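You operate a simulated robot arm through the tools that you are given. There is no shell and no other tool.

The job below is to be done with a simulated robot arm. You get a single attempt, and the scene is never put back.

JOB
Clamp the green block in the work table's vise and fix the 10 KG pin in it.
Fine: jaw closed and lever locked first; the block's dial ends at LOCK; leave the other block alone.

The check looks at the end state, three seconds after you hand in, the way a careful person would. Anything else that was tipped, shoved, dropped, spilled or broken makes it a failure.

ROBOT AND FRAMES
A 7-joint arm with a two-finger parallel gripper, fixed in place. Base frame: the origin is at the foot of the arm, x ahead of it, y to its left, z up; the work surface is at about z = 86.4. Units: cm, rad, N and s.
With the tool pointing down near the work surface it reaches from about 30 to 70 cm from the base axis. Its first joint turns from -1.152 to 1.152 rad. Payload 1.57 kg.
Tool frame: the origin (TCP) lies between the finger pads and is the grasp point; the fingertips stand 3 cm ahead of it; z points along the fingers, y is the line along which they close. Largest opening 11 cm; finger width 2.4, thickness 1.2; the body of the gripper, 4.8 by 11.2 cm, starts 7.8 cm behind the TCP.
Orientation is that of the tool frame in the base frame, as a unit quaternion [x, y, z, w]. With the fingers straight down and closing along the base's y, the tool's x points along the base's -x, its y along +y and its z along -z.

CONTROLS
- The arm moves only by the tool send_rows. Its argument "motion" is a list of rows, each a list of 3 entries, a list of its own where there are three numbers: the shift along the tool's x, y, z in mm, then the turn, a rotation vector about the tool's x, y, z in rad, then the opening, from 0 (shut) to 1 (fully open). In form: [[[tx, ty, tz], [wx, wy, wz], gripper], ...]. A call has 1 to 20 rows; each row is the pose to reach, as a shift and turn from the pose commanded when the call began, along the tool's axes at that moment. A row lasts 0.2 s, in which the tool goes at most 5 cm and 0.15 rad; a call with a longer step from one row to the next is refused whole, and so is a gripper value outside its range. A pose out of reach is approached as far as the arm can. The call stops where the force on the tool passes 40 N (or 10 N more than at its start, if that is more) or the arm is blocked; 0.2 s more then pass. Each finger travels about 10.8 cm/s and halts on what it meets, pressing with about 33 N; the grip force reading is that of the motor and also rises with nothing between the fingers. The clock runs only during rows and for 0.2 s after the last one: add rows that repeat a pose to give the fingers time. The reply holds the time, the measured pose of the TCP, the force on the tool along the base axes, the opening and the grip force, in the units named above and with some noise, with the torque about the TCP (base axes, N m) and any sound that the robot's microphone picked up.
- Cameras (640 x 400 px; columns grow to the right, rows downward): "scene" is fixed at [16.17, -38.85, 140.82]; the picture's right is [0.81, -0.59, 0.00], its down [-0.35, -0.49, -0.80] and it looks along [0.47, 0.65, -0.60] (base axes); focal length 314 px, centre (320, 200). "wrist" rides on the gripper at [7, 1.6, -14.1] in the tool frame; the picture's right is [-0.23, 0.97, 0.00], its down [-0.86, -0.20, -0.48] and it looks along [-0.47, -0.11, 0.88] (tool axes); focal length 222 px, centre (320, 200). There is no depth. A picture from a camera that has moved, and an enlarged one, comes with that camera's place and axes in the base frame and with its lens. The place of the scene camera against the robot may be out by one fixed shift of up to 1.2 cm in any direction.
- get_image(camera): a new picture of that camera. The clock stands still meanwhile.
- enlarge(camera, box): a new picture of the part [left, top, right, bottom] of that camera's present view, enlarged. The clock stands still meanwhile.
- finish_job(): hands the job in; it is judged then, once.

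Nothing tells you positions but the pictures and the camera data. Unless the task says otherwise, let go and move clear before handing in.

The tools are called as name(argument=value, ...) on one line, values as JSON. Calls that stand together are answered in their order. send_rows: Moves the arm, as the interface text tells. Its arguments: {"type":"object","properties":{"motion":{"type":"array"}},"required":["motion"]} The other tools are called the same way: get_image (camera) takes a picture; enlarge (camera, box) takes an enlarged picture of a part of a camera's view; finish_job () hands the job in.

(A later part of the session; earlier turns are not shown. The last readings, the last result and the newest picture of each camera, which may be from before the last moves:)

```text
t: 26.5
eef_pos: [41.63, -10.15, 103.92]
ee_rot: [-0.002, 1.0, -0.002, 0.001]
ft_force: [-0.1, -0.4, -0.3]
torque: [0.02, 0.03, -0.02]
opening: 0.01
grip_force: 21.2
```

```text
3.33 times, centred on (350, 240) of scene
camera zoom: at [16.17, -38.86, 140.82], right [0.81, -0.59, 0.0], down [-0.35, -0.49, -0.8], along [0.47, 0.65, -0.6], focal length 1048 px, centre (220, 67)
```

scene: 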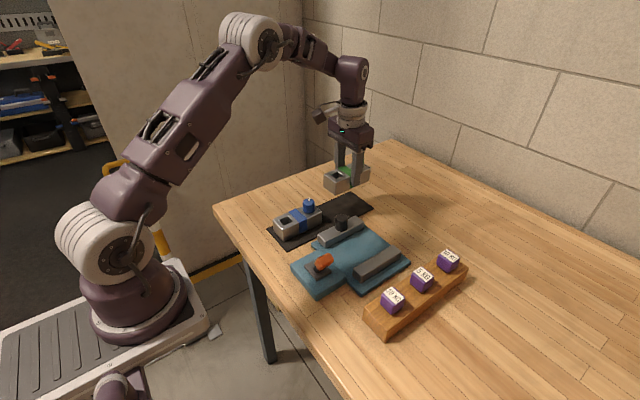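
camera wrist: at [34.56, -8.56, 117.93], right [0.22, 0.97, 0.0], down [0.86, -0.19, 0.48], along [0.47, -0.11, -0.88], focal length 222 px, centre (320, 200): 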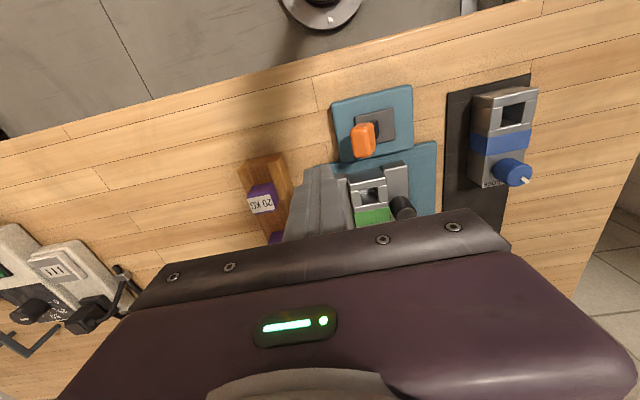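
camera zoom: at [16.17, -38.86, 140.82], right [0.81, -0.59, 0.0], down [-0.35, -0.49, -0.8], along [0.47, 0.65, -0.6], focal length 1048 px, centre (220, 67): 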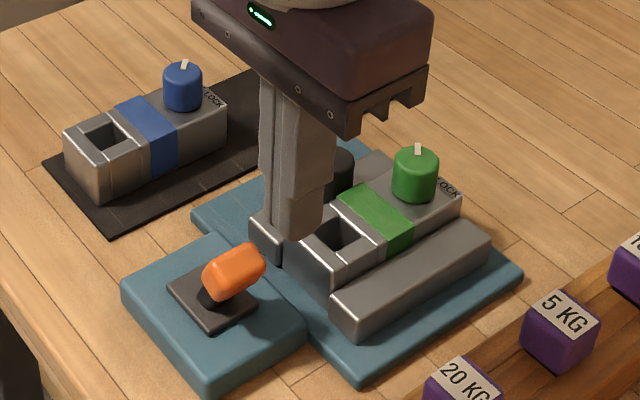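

The lever bar is at about (41.4, −5.5, 93), leaning to −y from its pivot at about (41.3, −3.3). I'll lower the closed fingers on its −y side and rock it toward +y.

send_rows(motion=[[[2, 5, 40], [0, 0, 0], 0], [[2, 5, 75], [0, 0, 0], 0], [[2, 5, 92], [0, 0, 0], 0], [[2, 5, 92], [0, 0, 0], 0]])

get_image(camera="wrist")

enlarge(camera="scene", box=[270, 200, 390, 300])

```text
t: 27.5
eef_pos: [41.33, -9.73, 94.61]
ee_rot: [-0.003, 1.0, -0.002, 0.001]
ft_force: [-0.9, -0.9, 0.1]
torque: [-0.01, -0.02, -0.06]
opening: 0.0
grip_force: 21.0
```

```text
taken
camera wrist: at [34.38, -8.09, 108.76], right [0.22, 0.97, 0.0], down [0.86, -0.19, 0.48], along [0.47, -0.11, -0.88], focal length 222 px, centre (320, 200)
```

wrist: 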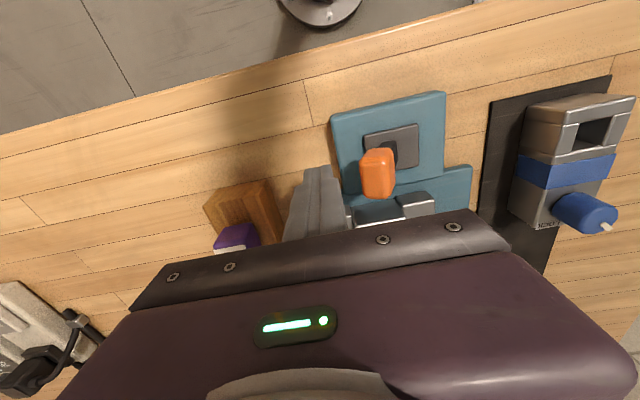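

```text
4.00 times, centred on (330, 250) of scene
camera zoom: at [16.17, -38.85, 140.82], right [0.81, -0.59, 0.0], down [-0.35, -0.49, -0.8], along [0.47, 0.65, -0.6], focal length 1257 px, centre (280, 0)
```

zoom: 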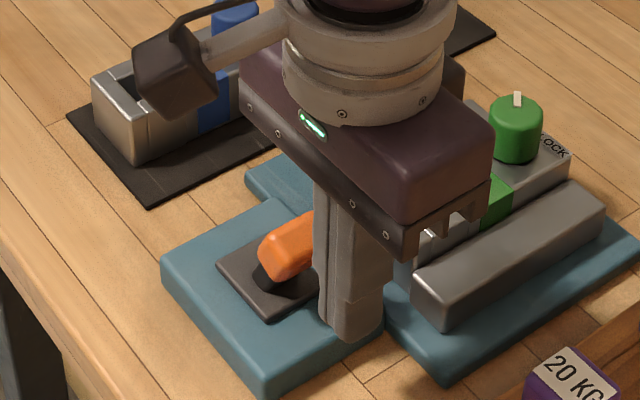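

send_rows(motion=[[[0, 5, 0], [0, 0, 0], 0], [[0, 10, 0], [0, 0, 0], 0], [[0, 15, 0], [0, 0, 0], 0], [[0, 20, 0], [0, 0, 0], 0], [[0, 25, 0], [0, 0, 0], 0], [[0, 30, 0], [0, 0, 0], 0], [[0, 35, 0], [0, 0, 0], 0], [[0, 35, 0], [0, 0, 0], 0]])

get_image(camera="wrist")

enlarge(camera="scene", box=[270, 200, 390, 300])

```text
t: 29.3
eef_pos: [41.39, -6.18, 94.54]
ee_rot: [-0.002, 1.0, -0.002, 0.001]
ft_force: [-0.3, -0.9, 1.4]
torque: [-0.01, -0.03, -0.02]
opening: 0.0
grip_force: 21.3
```

```text
taken
camera wrist: at [34.4, -4.53, 108.71], right [0.22, 0.97, 0.0], down [0.86, -0.19, 0.48], along [0.47, -0.11, -0.88], focal length 222 px, centre (320, 200)
```

wrist: 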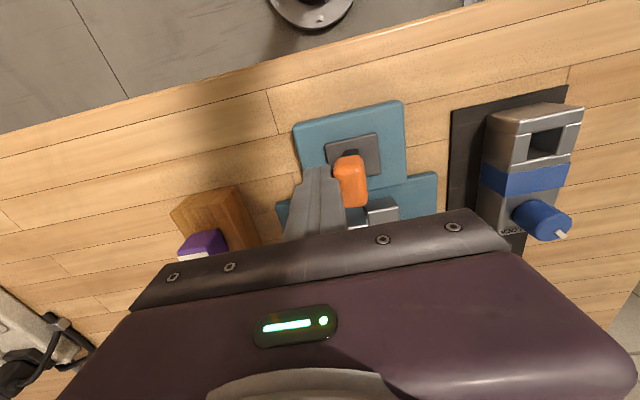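

```text
4.00 times, centred on (330, 250) of scene
camera zoom: at [16.17, -38.86, 140.82], right [0.81, -0.59, 0.0], down [-0.35, -0.49, -0.8], along [0.47, 0.65, -0.6], focal length 1257 px, centre (280, 0)
```

zoom: 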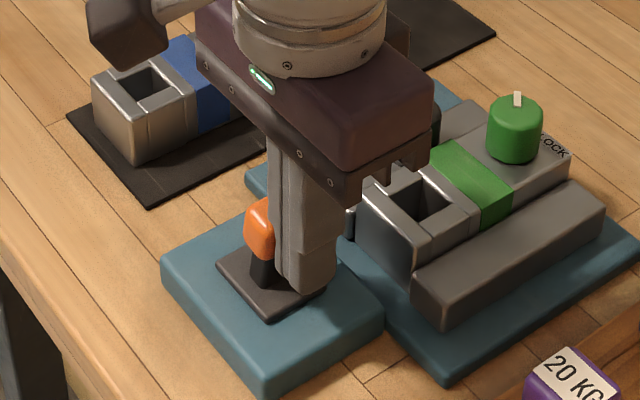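

The lever moved with very little force and is now nearly upright, so it is a rocker. I'll keep pushing toward +y.

send_rows(motion=[[[0, 5, 0], [0, 0, 0], 0], [[0, 10, 0], [0, 0, 0], 0], [[0, 15, 0], [0, 0, 0], 0], [[0, 20, 0], [0, 0, 0], 0], [[0, 25, 0], [0, 0, 0], 0], [[0, 25, 0], [0, 0, 0], 0]])

get_image(camera="wrist")

enlarge(camera="scene", box=[270, 200, 390, 300])

```text
t: 30.7
eef_pos: [41.53, -3.75, 94.5]
ee_rot: [-0.003, 1.0, -0.001, 0.001]
ft_force: [0.6, 0.0, -0.1]
torque: [0.0, 0.03, -0.02]
opening: 0.0
grip_force: 21.0
```

```text
taken
camera wrist: at [34.44, -2.1, 108.73], right [0.22, 0.97, 0.0], down [0.86, -0.19, 0.48], along [0.47, -0.11, -0.88], focal length 222 px, centre (320, 200)
```

wrist: 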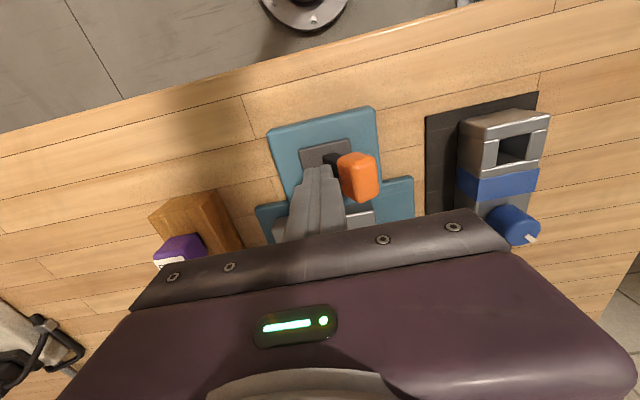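

```text
4.00 times, centred on (330, 250) of scene
camera zoom: at [16.17, -38.85, 140.82], right [0.81, -0.59, 0.0], down [-0.35, -0.49, -0.8], along [0.47, 0.65, -0.6], focal length 1257 px, centre (280, 0)
```

zoom: 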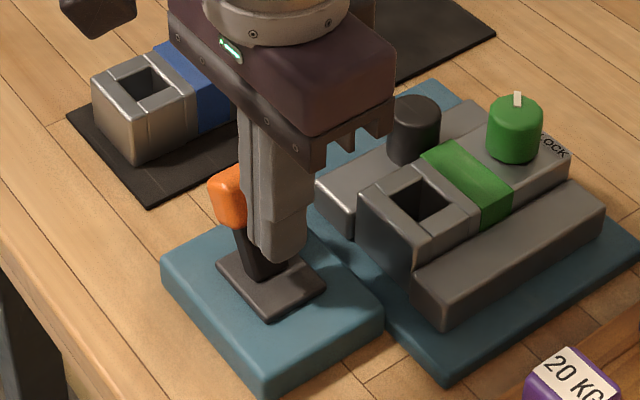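

It leans to +y now. I'll press further gently to find the end stop.

send_rows(motion=[[[0, 3, 0], [0, 0, 0], 0], [[0, 6, 0], [0, 0, 0], 0], [[0, 9, 0], [0, 0, 0], 0], [[0, 12, 0], [0, 0, 0], 0], [[0, 15, 0], [0, 0, 0], 0], [[0, 18, 0], [0, 0, 0], 0]])

get_image(camera="wrist")

enlarge(camera="scene", box=[270, 200, 390, 300])

```text
t: 31.6
eef_pos: [41.37, -3.29, 94.77]
ee_rot: [0.0, 1.0, -0.004, 0.002]
ft_force: [2.8, -14.1, -5.0]
torque: [-0.4, -0.06, -0.04]
opening: 0.01
grip_force: 21.3
stopped in row 4: the force on the tool passed its limit at 46 N (the readings are from after the stop); the commanded pose is now the measured one
```

```text
taken
camera wrist: at [34.38, -1.6, 108.76], right [0.23, 0.97, -0.01], down [0.85, -0.2, 0.48], along [0.47, -0.12, -0.88], focal length 222 px, centre (320, 200)
```

wrist: 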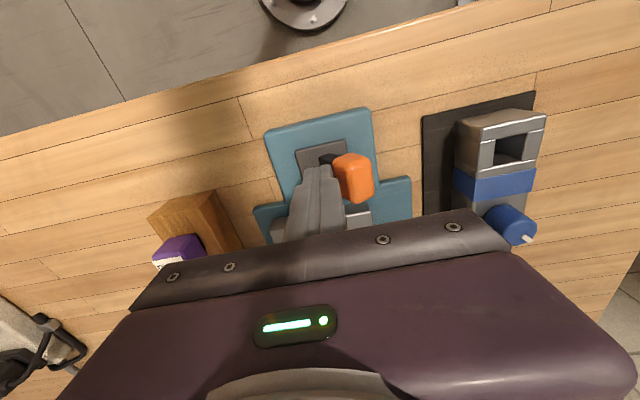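

```text
4.00 times, centred on (330, 250) of scene
camera zoom: at [16.18, -38.89, 140.81], right [0.81, -0.59, 0.0], down [-0.35, -0.49, -0.8], along [0.47, 0.65, -0.6], focal length 1257 px, centre (280, 0)
```

zoom: 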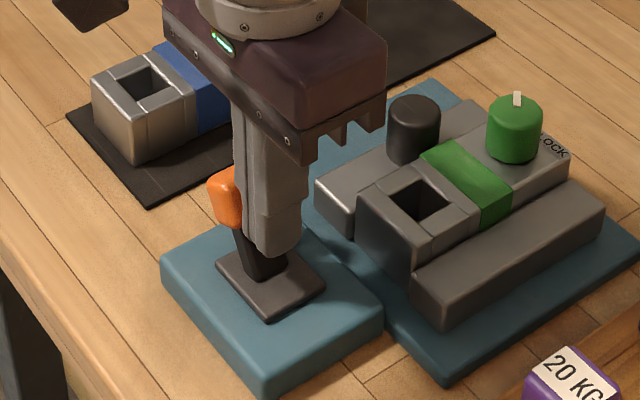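

The lever hit its +y end stop and stays there, so it's locked. Now I'll back off, rise and go over the 10 KG pin.

send_rows(motion=[[[0, -12, 0], [-0.007, 0.003, 0], 0], [[0, -12, -40], [-0.007, 0.003, 0], 0], [[0, -20, -85], [-0.007, 0.003, 0], 0], [[-30, -45, -110], [-0.007, 0.003, 0], 0.2], [[-65, -75, -110], [-0.007, 0.003, 0], 0.5], [[-100, -105, -110], [-0.007, 0.003, 0], 0.5], [[-135, -130, -110], [-0.007, 0.003, 0], 0.5], [[-170, -150, -110], [-0.007, 0.003, 0], 0.5], [[-205, -158, -100], [-0.007, 0.003, 0], 0.5], [[-213, -158, -80], [-0.007, 0.003, 0], 0.5], [[-213, -158, -80], [-0.007, 0.003, 0], 0.5]])

get_image(camera="wrist")

enlarge(camera="wrist", box=[260, 110, 400, 220])

enlarge(camera="scene", box=[270, 180, 430, 300])

```text
t: 34.0
eef_pos: [62.74, -18.95, 102.93]
ee_rot: [0.0, 1.0, 0.0, -0.001]
ft_force: [0.1, 0.7, -0.4]
torque: [-0.02, 0.01, 0.0]
opening: 5.48
grip_force: 0.0
```

```text
taken
camera wrist: at [55.78, -17.34, 117.05], right [0.23, 0.97, 0.0], down [0.86, -0.2, 0.48], along [0.46, -0.11, -0.88], focal length 222 px, centre (320, 200)
```

wrist: 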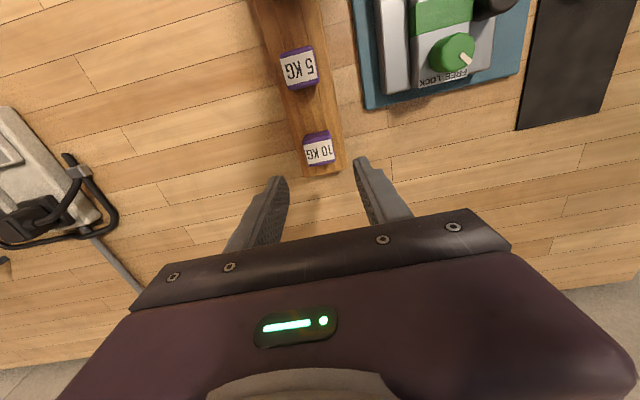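

```text
3.64 times, centred on (330, 165) of wrist
camera zoom: at [55.78, -17.34, 117.05], right [0.23, 0.97, 0.0], down [0.86, -0.2, 0.48], along [0.46, -0.11, -0.88], focal length 808 px, centre (284, 327)
```

zoom: 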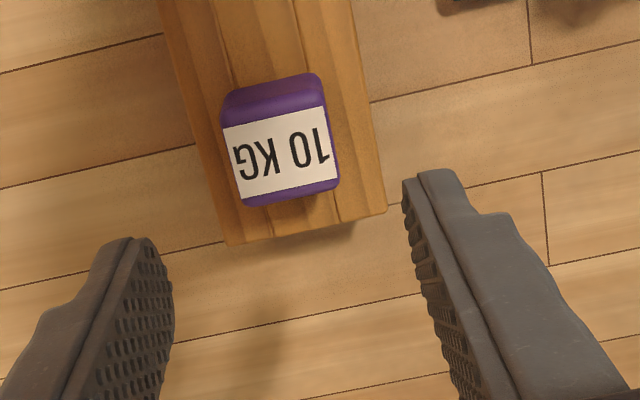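

```text
3.33 times, centred on (350, 240) of scene
camera zoom: at [16.17, -38.85, 140.82], right [0.81, -0.59, 0.0], down [-0.35, -0.49, -0.8], along [0.47, 0.65, -0.6], focal length 1048 px, centre (220, 67)
```

zoom: 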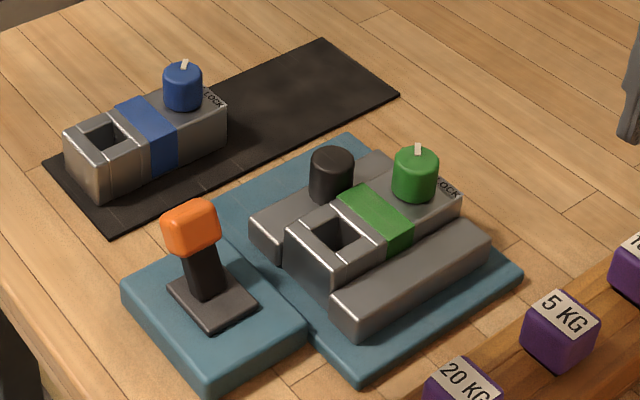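

The pin head is at (62.45, −19.02), aligned, with its top at z ≈ 93.2. I'll descend over it and check before gripping.

send_rows(motion=[[[3, -1, 40], [0, 0, 0], 0.5], [[3, -1, 75], [0, 0, 0], 0.5], [[3, -1, 93], [0, 0, 0], 0.5], [[3, -1, 93], [0, 0, 0], 0.5]])

get_image(camera="wrist")

enlarge(camera="scene", box=[400, 220, 500, 300])

```text
t: 35.0
eef_pos: [62.22, -19.08, 93.55]
ee_rot: [0.001, 1.0, 0.0, -0.001]
ft_force: [-0.4, 0.2, -0.7]
torque: [0.02, -0.01, -0.02]
opening: 5.52
grip_force: 0.0
```

```text
taken
camera wrist: at [55.31, -17.41, 107.66], right [0.23, 0.97, 0.0], down [0.86, -0.2, 0.48], along [0.47, -0.11, -0.88], focal length 222 px, centre (320, 200)
```

wrist: 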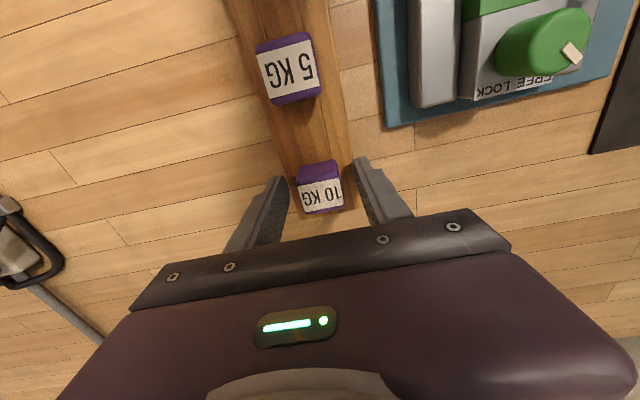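

```text
5.00 times, centred on (450, 260) of scene
camera zoom: at [16.17, -38.85, 140.82], right [0.81, -0.59, 0.0], down [-0.35, -0.49, -0.8], along [0.47, 0.65, -0.6], focal length 1571 px, centre (-330, -100)
```

zoom: 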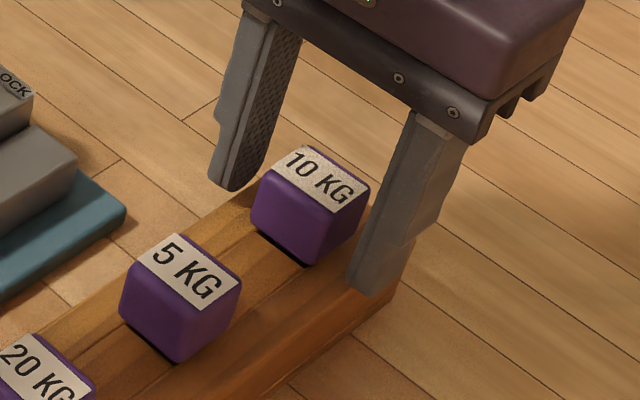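

send_rows(motion=[[[0, 0, 0], [0, 0, 0], 0.3], [[0, 0, 0], [0, 0, 0], 0], [[0, 0, 0], [0, 0, 0], 0], [[0, 0, -10], [0, 0, 0], 0], [[0, 0, -25], [0, 0, 0], 0], [[0, 0, -50], [0, 0, 0], 0], [[0, 0, -80], [0, 0, 0], 0], [[0, 0, -100], [0, 0, 0], 0], [[0, 0, -100], [0, 0, 0], 0]])

get_image(camera="wrist")

get_image(camera="scene")

enlarge(camera="scene", box=[380, 180, 500, 300])

```text
t: 37.0
eef_pos: [62.44, -18.98, 103.58]
ee_rot: [0.0, 1.0, 0.0, -0.002]
ft_force: [0.3, 0.2, -0.9]
torque: [-0.04, -0.02, 0.03]
opening: 3.12
grip_force: 33.2
```

```text
taken
camera wrist: at [55.42, -17.34, 117.79], right [0.23, 0.97, 0.0], down [0.86, -0.2, 0.48], along [0.47, -0.11, -0.88], focal length 222 px, centre (320, 200)
```

wrist: 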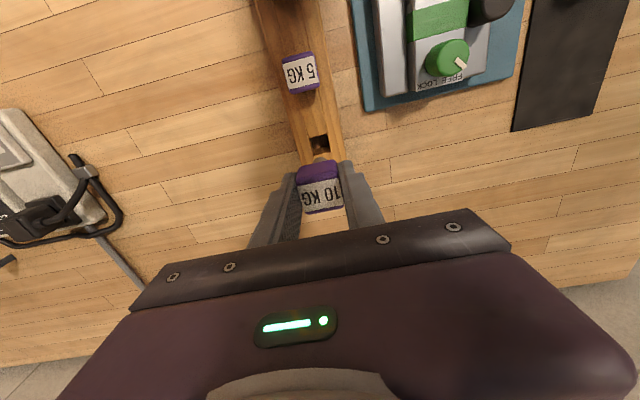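

```text
taken
```

scene: 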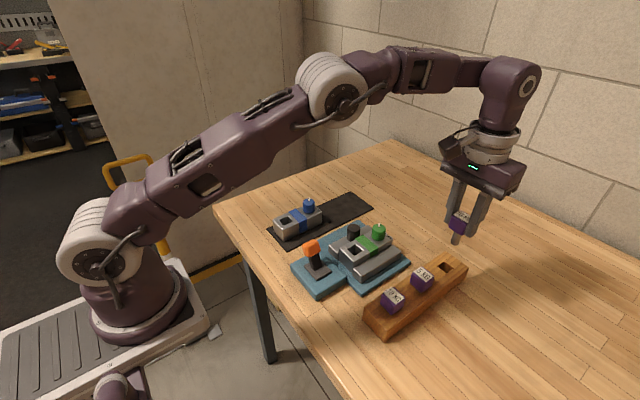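

```text
3.33 times, centred on (440, 240) of scene
camera zoom: at [16.17, -38.85, 140.82], right [0.81, -0.59, 0.0], down [-0.35, -0.49, -0.8], along [0.47, 0.65, -0.6], focal length 1048 px, centre (-80, 67)
```

zoom: 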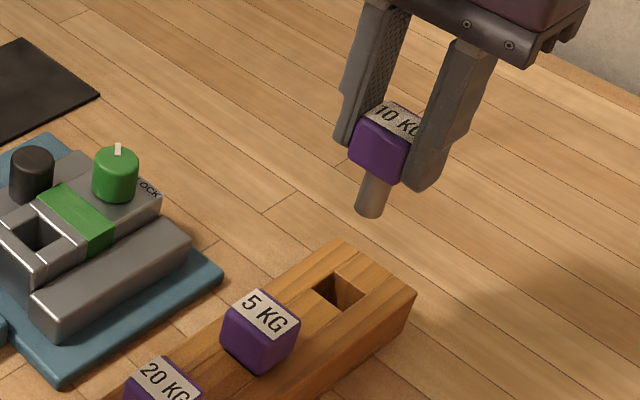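

I have the 10 KG pin; it has a round shank about 2.8 cm long. I'll move it near the vise and measure the hole in the clamped block.

send_rows(motion=[[[15, 30, -15], [0, 0, 0], 0], [[30, 60, -15], [0, 0, 0], 0], [[50, 90, -15], [0, 0, 0], 0], [[70, 120, -15], [0, 0, 0], 0], [[84, 140, -15], [0, 0, 0], 0], [[84, 140, -15], [0, 0, 0], 0]])

get_image(camera="wrist")

enlarge(camera="wrist", box=[240, 60, 400, 180])

enlarge(camera="scene", box=[310, 200, 410, 280])

```text
t: 38.4
eef_pos: [53.88, -4.9, 105.09]
ee_rot: [0.0, 1.0, -0.001, -0.001]
ft_force: [-1.0, 0.8, -0.8]
torque: [-0.01, 0.01, 0.01]
opening: 3.11
grip_force: 33.2
```

```text
taken
camera wrist: at [46.95, -3.35, 119.19], right [0.23, 0.97, 0.0], down [0.86, -0.2, 0.48], along [0.47, -0.11, -0.88], focal length 222 px, centre (320, 200)
```

wrist: 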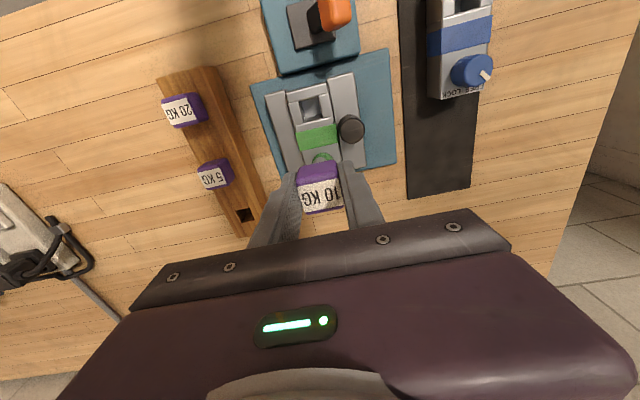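

```text
3.33 times, centred on (320, 120) of wrist
camera zoom: at [46.95, -3.35, 119.19], right [0.23, 0.97, 0.0], down [0.86, -0.2, 0.48], along [0.47, -0.11, -0.88], focal length 740 px, centre (320, 467)
```

zoom: 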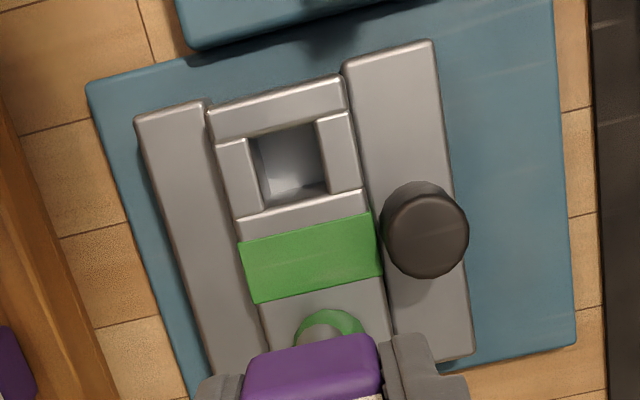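

```text
5.00 times, centred on (360, 240) of scene
camera zoom: at [16.17, -38.85, 140.82], right [0.81, -0.59, 0.0], down [-0.35, -0.49, -0.8], along [0.47, 0.65, -0.6], focal length 1571 px, centre (120, 0)
```

zoom: 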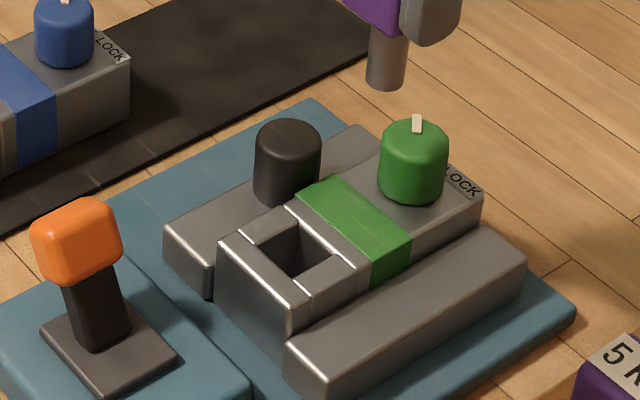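

The hole centre is at (49.6, −5.14) in the clamped block. I'll position the pin above it and lower most of the way.

send_rows(motion=[[[22, -1, 0], [0, 0, 0], 0], [[44, -2, 0], [0, 0, 0], 0], [[44, -2, 30], [0, 0, 0], 0], [[44, -2, 65], [0, 0, 0], 0], [[44, -2, 65], [0, 0, 0], 0]])

get_image(camera="wrist")

enlarge(camera="wrist", box=[240, 80, 400, 220])

enlarge(camera="scene", box=[310, 200, 410, 280])

```text
t: 39.5
eef_pos: [49.33, -5.22, 98.47]
ee_rot: [0.0, 1.0, 0.001, 0.0]
ft_force: [0.1, 0.5, -2.0]
torque: [0.0, -0.02, 0.0]
opening: 3.07
grip_force: 33.1
```

```text
taken
camera wrist: at [42.43, -3.6, 112.7], right [0.23, 0.97, 0.0], down [0.86, -0.2, 0.48], along [0.47, -0.11, -0.88], focal length 222 px, centre (320, 200)
```

wrist: 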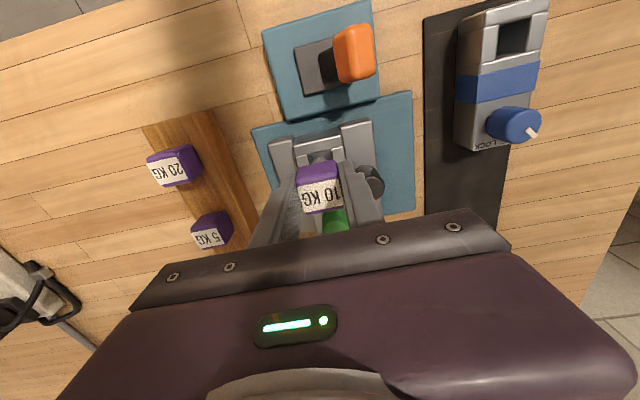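

```text
2.86 times, centred on (320, 150) of wrist
camera zoom: at [42.43, -3.6, 112.7], right [0.23, 0.97, 0.0], down [0.86, -0.2, 0.48], along [0.47, -0.11, -0.88], focal length 635 px, centre (320, 343)
```

zoom: 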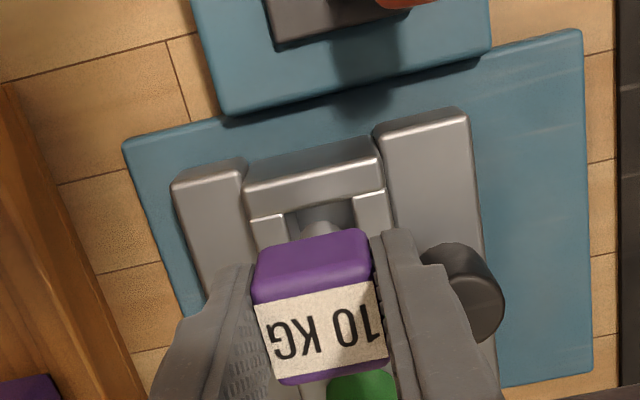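

```text
5.00 times, centred on (360, 240) of scene
camera zoom: at [16.17, -38.85, 140.82], right [0.81, -0.59, 0.0], down [-0.35, -0.49, -0.8], along [0.47, 0.65, -0.6], focal length 1571 px, centre (120, 0)
```

zoom: 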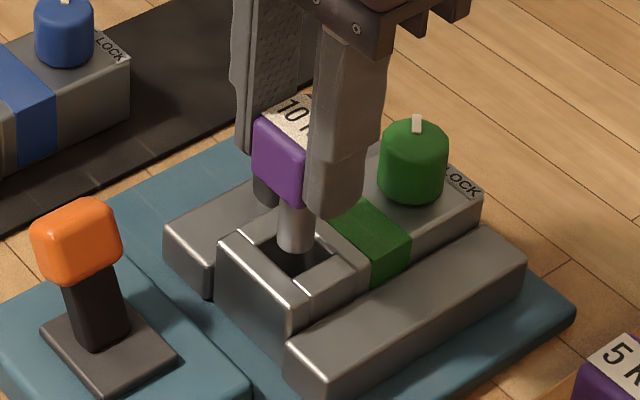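

I'll zoom in to check how the shank tip sits relative to the hole.

enlarge(camera="scene", box=[345, 230, 395, 265])

enlarge(camera="wrist", box=[290, 130, 360, 180])

```text
11.43 times, centred on (370, 248) of scene
camera zoom: at [16.17, -38.85, 140.82], right [0.81, -0.59, 0.0], down [-0.35, -0.49, -0.8], along [0.47, 0.65, -0.6], focal length 3592 px, centre (-251, -343)
```

zoom: 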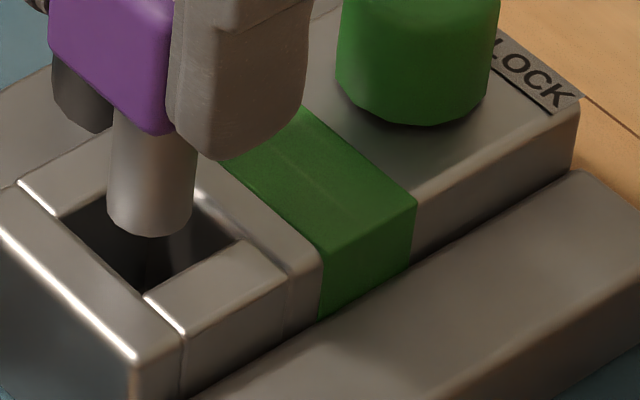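

```text
8.00 times, centred on (325, 155) of wrist
camera zoom: at [42.43, -3.6, 112.7], right [0.23, 0.97, 0.0], down [0.86, -0.2, 0.48], along [0.47, -0.11, -0.88], focal length 1777 px, centre (280, 560)
```

zoom: 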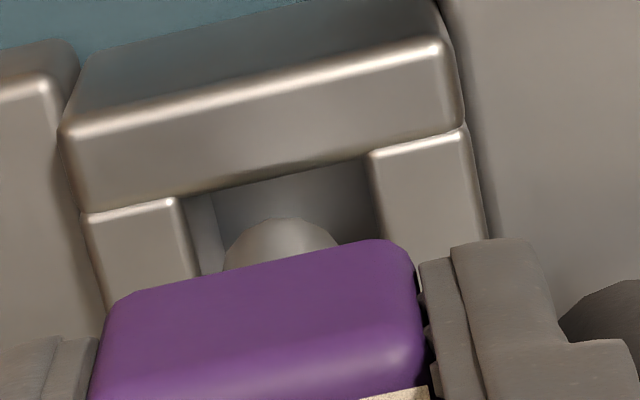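

The tip looks nearly centred. I'll shift slightly (+0.15, +0.08) and lower a little while watching.

send_rows(motion=[[[-1.5, 0.8, 2], [0, 0, 0], 0], [[-1.5, 0.8, 5], [0, 0, 0], 0], [[-1.5, 0.8, 5], [0, 0, 0], 0]])

enlarge(camera="scene", box=[345, 230, 395, 265])

enlarge(camera="wrist", box=[290, 130, 360, 180])

```text
t: 40.4
eef_pos: [49.62, -5.12, 98.0]
ee_rot: [0.0, 1.0, 0.0, 0.0]
ft_force: [-0.3, 1.1, -0.2]
torque: [0.0, -0.04, 0.0]
opening: 3.11
grip_force: 33.1
```

```text
11.43 times, centred on (370, 248) of scene
camera zoom: at [16.17, -38.85, 140.82], right [0.81, -0.59, 0.0], down [-0.35, -0.49, -0.8], along [0.47, 0.65, -0.6], focal length 3592 px, centre (-251, -343)
```

zoom: 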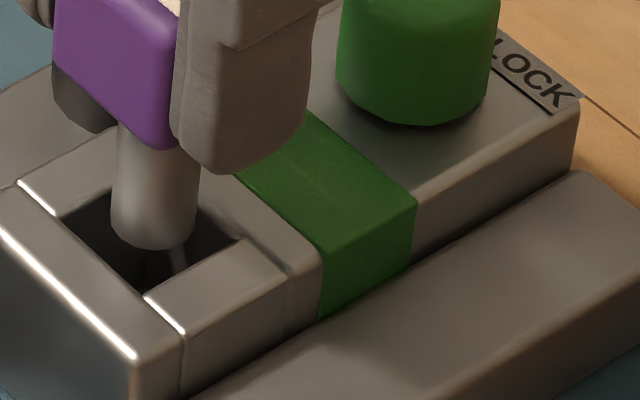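

```text
8.00 times, centred on (325, 155) of wrist
camera zoom: at [42.66, -3.52, 112.16], right [0.23, 0.97, 0.0], down [0.86, -0.2, 0.48], along [0.47, -0.11, -0.88], focal length 1777 px, centre (280, 560)
```

zoom: 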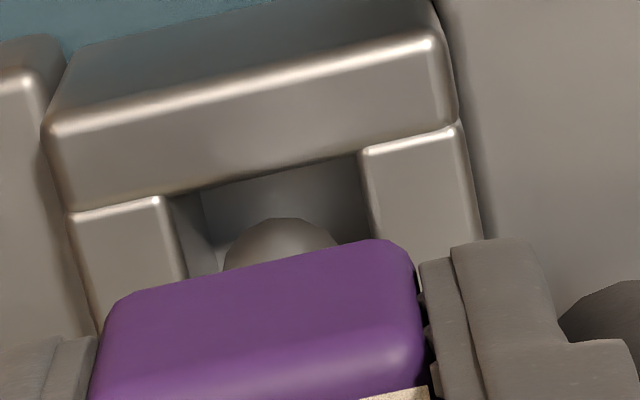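

send_rows(motion=[[[0, 0, 2], [0, 0, 0], 0], [[0, 0, 4], [0, 0, 0], 0], [[0, 0, 6], [0, 0, 0], 0], [[0, 0, 6], [0, 0, 0], 0]])

enlarge(camera="scene", box=[345, 230, 395, 265])

enlarge(camera="wrist", box=[290, 130, 360, 180])

```text
t: 41.4
eef_pos: [49.75, -5.19, 97.38]
ee_rot: [0.0, 1.0, 0.0, 0.0]
ft_force: [0.0, -0.1, -0.8]
torque: [-0.01, -0.02, 0.02]
opening: 3.09
grip_force: 33.0
```

```text
11.43 times, centred on (370, 248) of scene
camera zoom: at [16.17, -38.85, 140.82], right [0.81, -0.59, 0.0], down [-0.35, -0.49, -0.8], along [0.47, 0.65, -0.6], focal length 3592 px, centre (-251, -343)
```

zoom: 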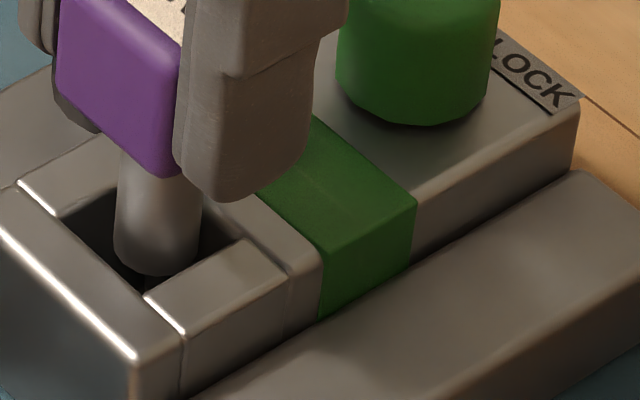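

```text
8.00 times, centred on (325, 155) of wrist
camera zoom: at [42.7, -3.6, 111.52], right [0.23, 0.97, 0.0], down [0.86, -0.2, 0.48], along [0.47, -0.11, -0.88], focal length 1777 px, centre (280, 560)
```

zoom: 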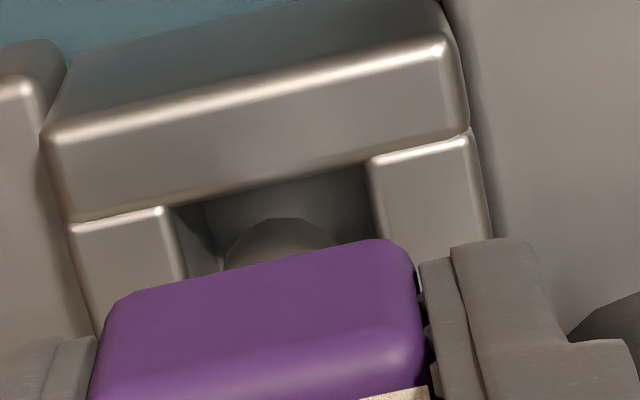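

The shank is entering with no contact force, so I'll continue down.

send_rows(motion=[[[0, 0, 4], [0, 0, 0], 0], [[0, 0, 8], [0, 0, 0], 0], [[0, 0, 12], [0, 0, 0], 0], [[0, 0, 16], [0, 0, 0], 0], [[0, 0, 20], [0, 0, 0], 0], [[0, 0, 20], [0, 0, 0], 0]])

enlarge(camera="scene", box=[335, 220, 405, 270])

enlarge(camera="wrist", box=[250, 100, 390, 220])

```text
t: 42.8
eef_pos: [49.77, -5.22, 95.38]
ee_rot: [0.0, 1.0, 0.0, 0.0]
ft_force: [0.4, 0.3, -0.7]
torque: [0.02, 0.03, -0.04]
opening: 3.08
grip_force: 32.8
```

```text
8.00 times, centred on (370, 245) of scene
camera zoom: at [16.17, -38.85, 140.82], right [0.81, -0.59, 0.0], down [-0.35, -0.49, -0.8], along [0.47, 0.65, -0.6], focal length 2514 px, centre (-80, -160)
```

zoom: 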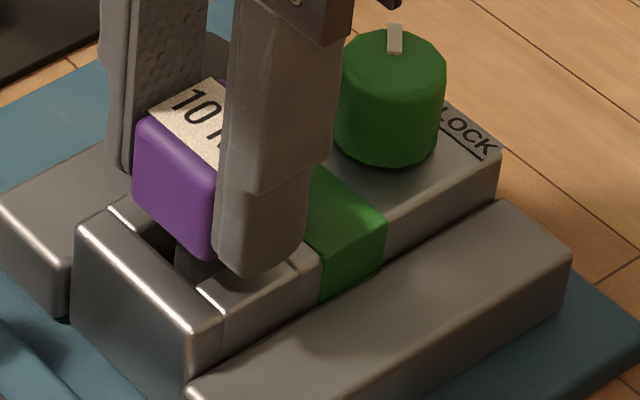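

```text
3.33 times, centred on (320, 160) of wrist
camera zoom: at [42.71, -3.6, 109.49], right [0.23, 0.97, 0.0], down [0.86, -0.2, 0.48], along [0.47, -0.11, -0.88], focal length 740 px, centre (320, 333)
```

zoom: 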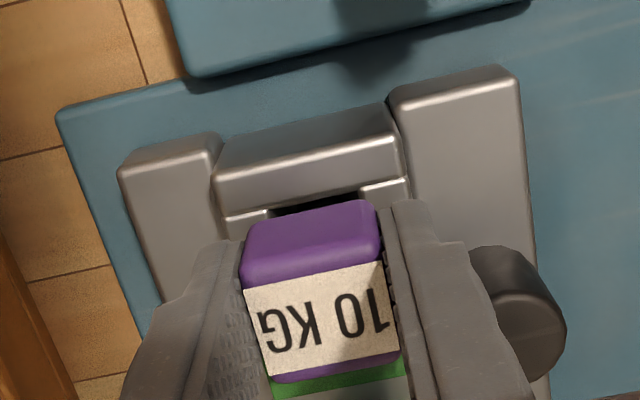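

send_rows(motion=[[[0, 0, 2], [0, 0, 0], 0], [[0, 0, 4], [0, 0, 0], 0], [[0, 0, 5], [0, 0, 0], 0], [[0, 0, 6], [0, 0, 0], 0], [[0, 0, 7], [0, 0, 0], 0], [[0, 0, 8], [0, 0, 0], 0], [[0, 0, 9], [0, 0, 0], 0], [[0, 0, 10], [0, 0, 0], 0], [[0, 0, 10], [0, 0, 0], 0]])

enlarge(camera="scene", box=[335, 220, 405, 270])

```text
t: 44.8
eef_pos: [49.69, -5.13, 94.46]
ee_rot: [0.001, 1.0, -0.001, 0.001]
ft_force: [-4.2, 2.4, 22.5]
torque: [0.06, 0.19, 0.02]
opening: 3.11
grip_force: 33.2
```

```text
8.00 times, centred on (370, 245) of scene
camera zoom: at [16.13, -38.85, 140.83], right [0.81, -0.59, 0.0], down [-0.35, -0.49, -0.8], along [0.47, 0.65, -0.6], focal length 2514 px, centre (-80, -160)
```

zoom: 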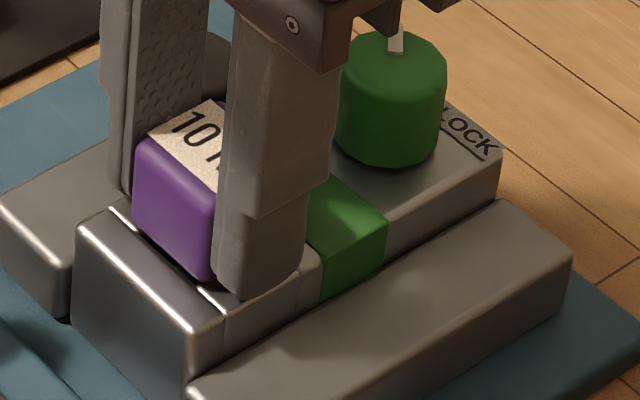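

The pin head is seated on the block top. I'll release and lift.

send_rows(motion=[[[0, 0, -1], [0, 0, 0], 0], [[0, 0, -1], [0, 0, 0], 0.38], [[0, 0, -1], [0, 0, 0], 0.42], [[0, 0, -20], [0, 0, 0], 0.42], [[0, 0, -60], [0, 0, 0], 0.42], [[0, 0, -100], [0, 0, 0], 0.42], [[-20, 0, -100], [0, 0, 0], 0.42], [[-20, 0, -100], [0, 0, 0], 0.42]])

get_image(camera="wrist")

enlarge(camera="wrist", box=[250, 80, 410, 200])

enlarge(camera="scene", box=[310, 200, 430, 290])

```text
t: 46.5
eef_pos: [51.68, -5.12, 104.32]
ee_rot: [0.001, 1.0, 0.0, -0.001]
ft_force: [0.5, -0.1, 0.1]
torque: [-0.02, -0.01, 0.01]
opening: 4.6
grip_force: 0.1
```

```text
taken
camera wrist: at [44.68, -3.52, 118.38], right [0.23, 0.97, 0.0], down [0.86, -0.2, 0.48], along [0.47, -0.11, -0.88], focal length 222 px, centre (320, 200)
```

wrist: 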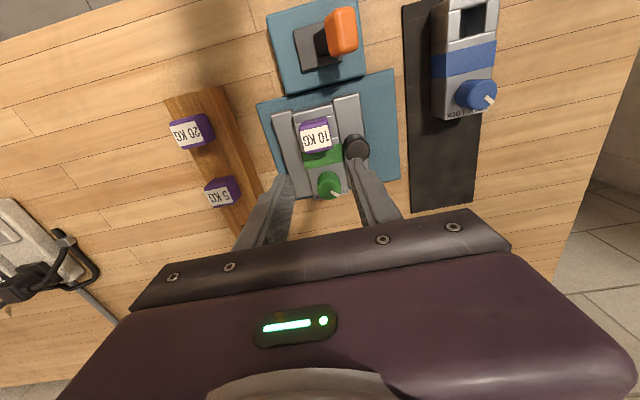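

```text
3.33 times, centred on (330, 140) of wrist
camera zoom: at [44.68, -3.52, 118.38], right [0.23, 0.97, 0.0], down [0.86, -0.2, 0.48], along [0.47, -0.11, -0.88], focal length 740 px, centre (287, 400)
```

zoom: 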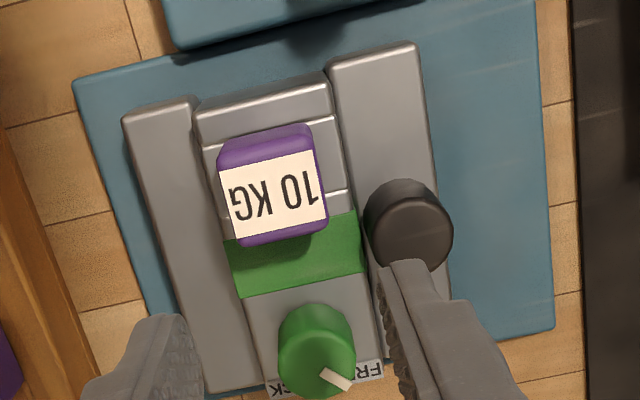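

```text
4.44 times, centred on (370, 245) of scene
camera zoom: at [16.17, -38.85, 140.82], right [0.81, -0.59, 0.0], down [-0.35, -0.49, -0.8], along [0.47, 0.65, -0.6], focal length 1397 px, centre (98, 0)
```

zoom: 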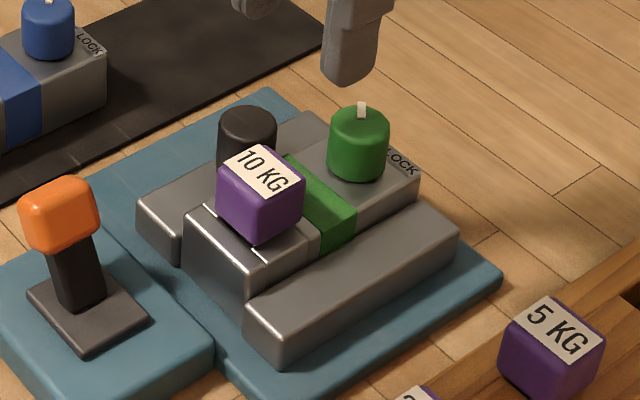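

The pin is seated. Now I'll look closely at the dial.

send_rows(motion=[[[-40, 0, 0], [0, 0, 0], 0.6], [[-50, 0, 30], [0, 0, 0], 0.7], [[-50, 0, 30], [0, 0, 0], 0.7]])

get_image(camera="wrist")

enlarge(camera="wrist", box=[280, 120, 360, 190])

enlarge(camera="scene", box=[370, 215, 420, 255])

```text
t: 47.4
eef_pos: [56.66, -4.97, 101.22]
ee_rot: [0.0, 1.0, -0.001, 0.0]
ft_force: [0.5, -0.5, -0.2]
torque: [-0.02, 0.0, -0.01]
opening: 7.71
grip_force: 0.0
```

```text
taken
camera wrist: at [49.67, -3.39, 115.34], right [0.23, 0.97, 0.0], down [0.86, -0.2, 0.48], along [0.47, -0.11, -0.88], focal length 222 px, centre (320, 200)
```

wrist: 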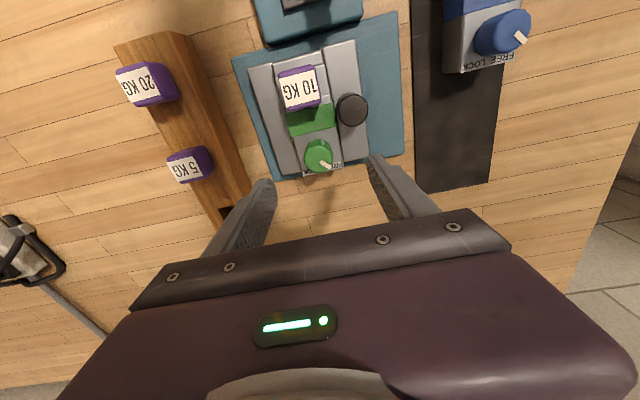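

```text
5.71 times, centred on (320, 155) of wrist
camera zoom: at [49.67, -3.39, 115.34], right [0.23, 0.97, 0.0], down [0.86, -0.2, 0.48], along [0.47, -0.11, -0.88], focal length 1269 px, centre (320, 457)
```

zoom: 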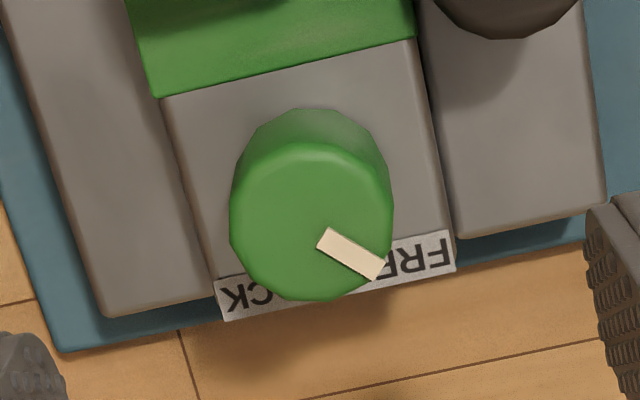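

```text
10.00 times, centred on (395, 235) of scene
camera zoom: at [16.17, -38.85, 140.82], right [0.81, -0.59, 0.0], down [-0.35, -0.49, -0.8], along [0.47, 0.65, -0.6], focal length 3143 px, centre (-430, -150)
```

zoom: 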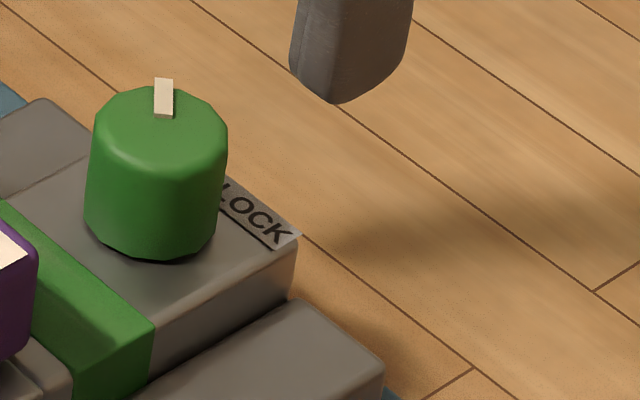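

The dial centre is at about (56.5, −5.13), with its pointer 45° toward +y (FREE), so it needs about 90° clockwise seen from above. I'll pre-rotate the wrist by −45° and check centring.

send_rows(motion=[[[1.7, -1.4, 0], [0, 0, -0.14], 0.45], [[1.7, -1.4, 0], [0, 0, -0.28], 0.45], [[1.7, -1.4, 0], [0, 0, -0.42], 0.45], [[1.7, -1.4, 0], [0, 0, -0.56], 0.45], [[1.7, -1.4, 0], [0, 0, -0.7], 0.45], [[1.7, -1.4, 20], [0, 0, -0.785], 0.45], [[1.7, -1.4, 20], [0, 0, -0.785], 0.45]])

get_image(camera="wrist")

enlarge(camera="wrist", box=[260, 110, 380, 220])

enlarge(camera="scene", box=[330, 190, 430, 270])

```text
t: 49.0
eef_pos: [56.49, -5.3, 99.23]
ee_rot: [-0.383, 0.924, 0.0, 0.0]
ft_force: [-0.6, 0.1, 0.0]
torque: [0.0, 0.0, -0.01]
opening: 4.93
grip_force: 0.1
```

```text
taken
camera wrist: at [50.42, -9.15, 113.46], right [-0.53, 0.85, 0.0], down [0.75, 0.46, 0.48], along [0.41, 0.25, -0.88], focal length 222 px, centre (320, 200)
```

wrist: 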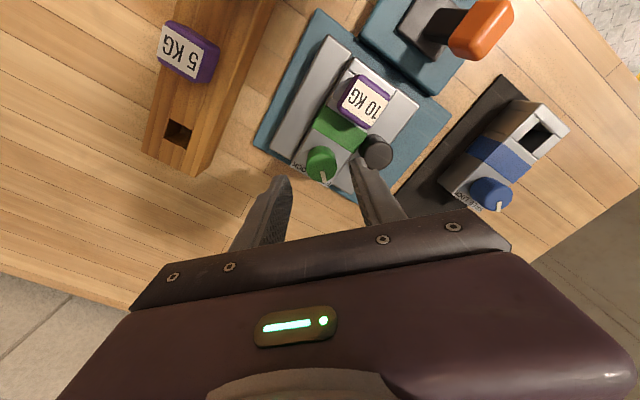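

```text
3.64 times, centred on (320, 165) of wrist
camera zoom: at [50.42, -9.15, 113.46], right [-0.53, 0.85, 0.0], down [0.75, 0.46, 0.48], along [0.41, 0.25, -0.88], focal length 808 px, centre (320, 327)
```

zoom: 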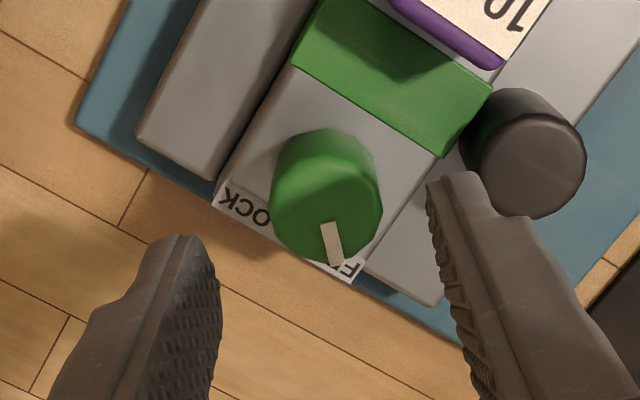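

```text
5.00 times, centred on (380, 230) of scene
camera zoom: at [16.17, -38.85, 140.82], right [0.81, -0.59, 0.0], down [-0.35, -0.49, -0.8], along [0.47, 0.65, -0.6], focal length 1571 px, centre (20, 50)
```

zoom: 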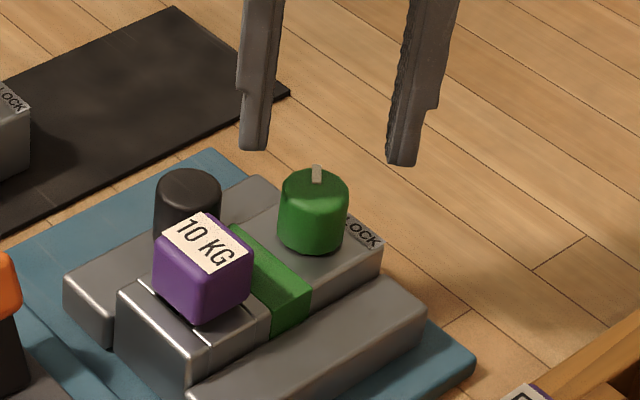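

The dial is centred under the fingers. I'll descend around it.

send_rows(motion=[[[-0.5, 1.2, 20], [0, 0, 0], 0.45], [[-0.5, 1.2, 36], [0, 0, 0], 0.45], [[-0.5, 1.2, 43], [0, 0, 0], 0.45], [[-0.5, 1.2, 43], [0, 0, 0], 0.45]])

get_image(camera="wrist")

enlarge(camera="scene", box=[330, 190, 430, 270])

```text
t: 50.0
eef_pos: [56.37, -5.11, 95.07]
ee_rot: [-0.382, 0.924, -0.001, 0.0]
ft_force: [-0.6, 0.2, -0.3]
torque: [0.0, -0.02, -0.01]
opening: 4.93
grip_force: 0.1
```

```text
taken
camera wrist: at [50.36, -9.0, 109.22], right [-0.53, 0.85, 0.0], down [0.75, 0.46, 0.48], along [0.41, 0.25, -0.88], focal length 222 px, centre (320, 200)
```

wrist: 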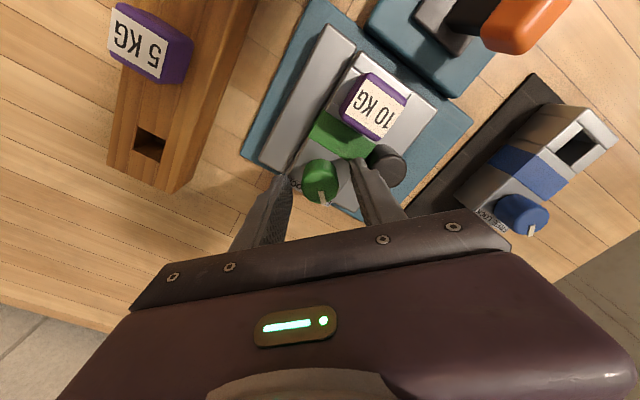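

```text
5.00 times, centred on (380, 230) of scene
camera zoom: at [16.17, -38.85, 140.82], right [0.81, -0.59, 0.0], down [-0.35, -0.49, -0.8], along [0.47, 0.65, -0.6], focal length 1571 px, centre (20, 50)
```

zoom: 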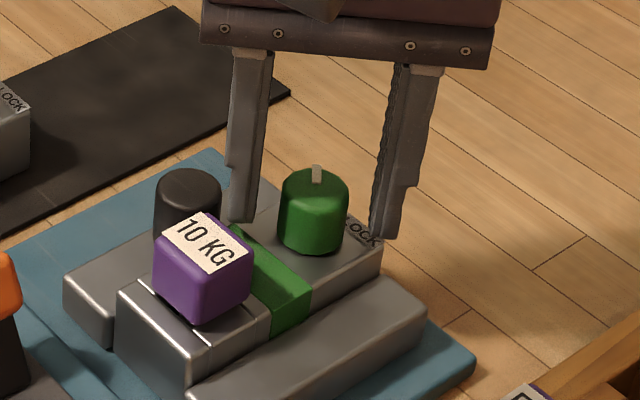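

Now I'll close on the dial and turn it 90°.

send_rows(motion=[[[0, 0, 0], [0, 0, 0], 0.3], [[0, 0, 0], [0, 0, 0], 0], [[0, 0, 0], [0, 0, 0], 0]])

get_image(camera="wrist")

```text
t: 50.8
eef_pos: [56.5, -5.19, 95.05]
ee_rot: [-0.382, 0.924, -0.001, -0.001]
ft_force: [2.1, -2.0, -0.4]
torque: [-0.05, -0.14, 0.0]
opening: 2.82
grip_force: 32.8
```

```text
taken
camera wrist: at [50.37, -9.01, 109.23], right [-0.53, 0.85, 0.0], down [0.75, 0.46, 0.48], along [0.41, 0.25, -0.88], focal length 222 px, centre (320, 200)
```

wrist: 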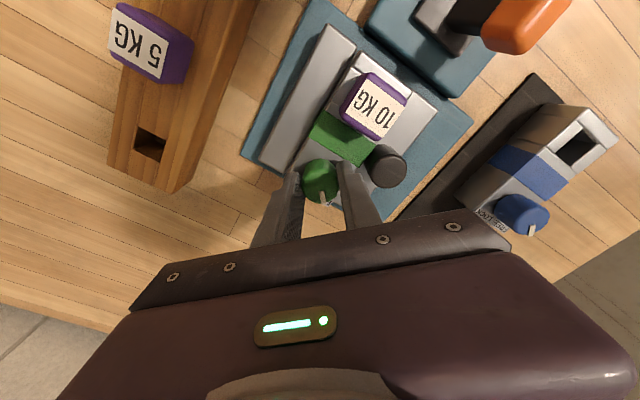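

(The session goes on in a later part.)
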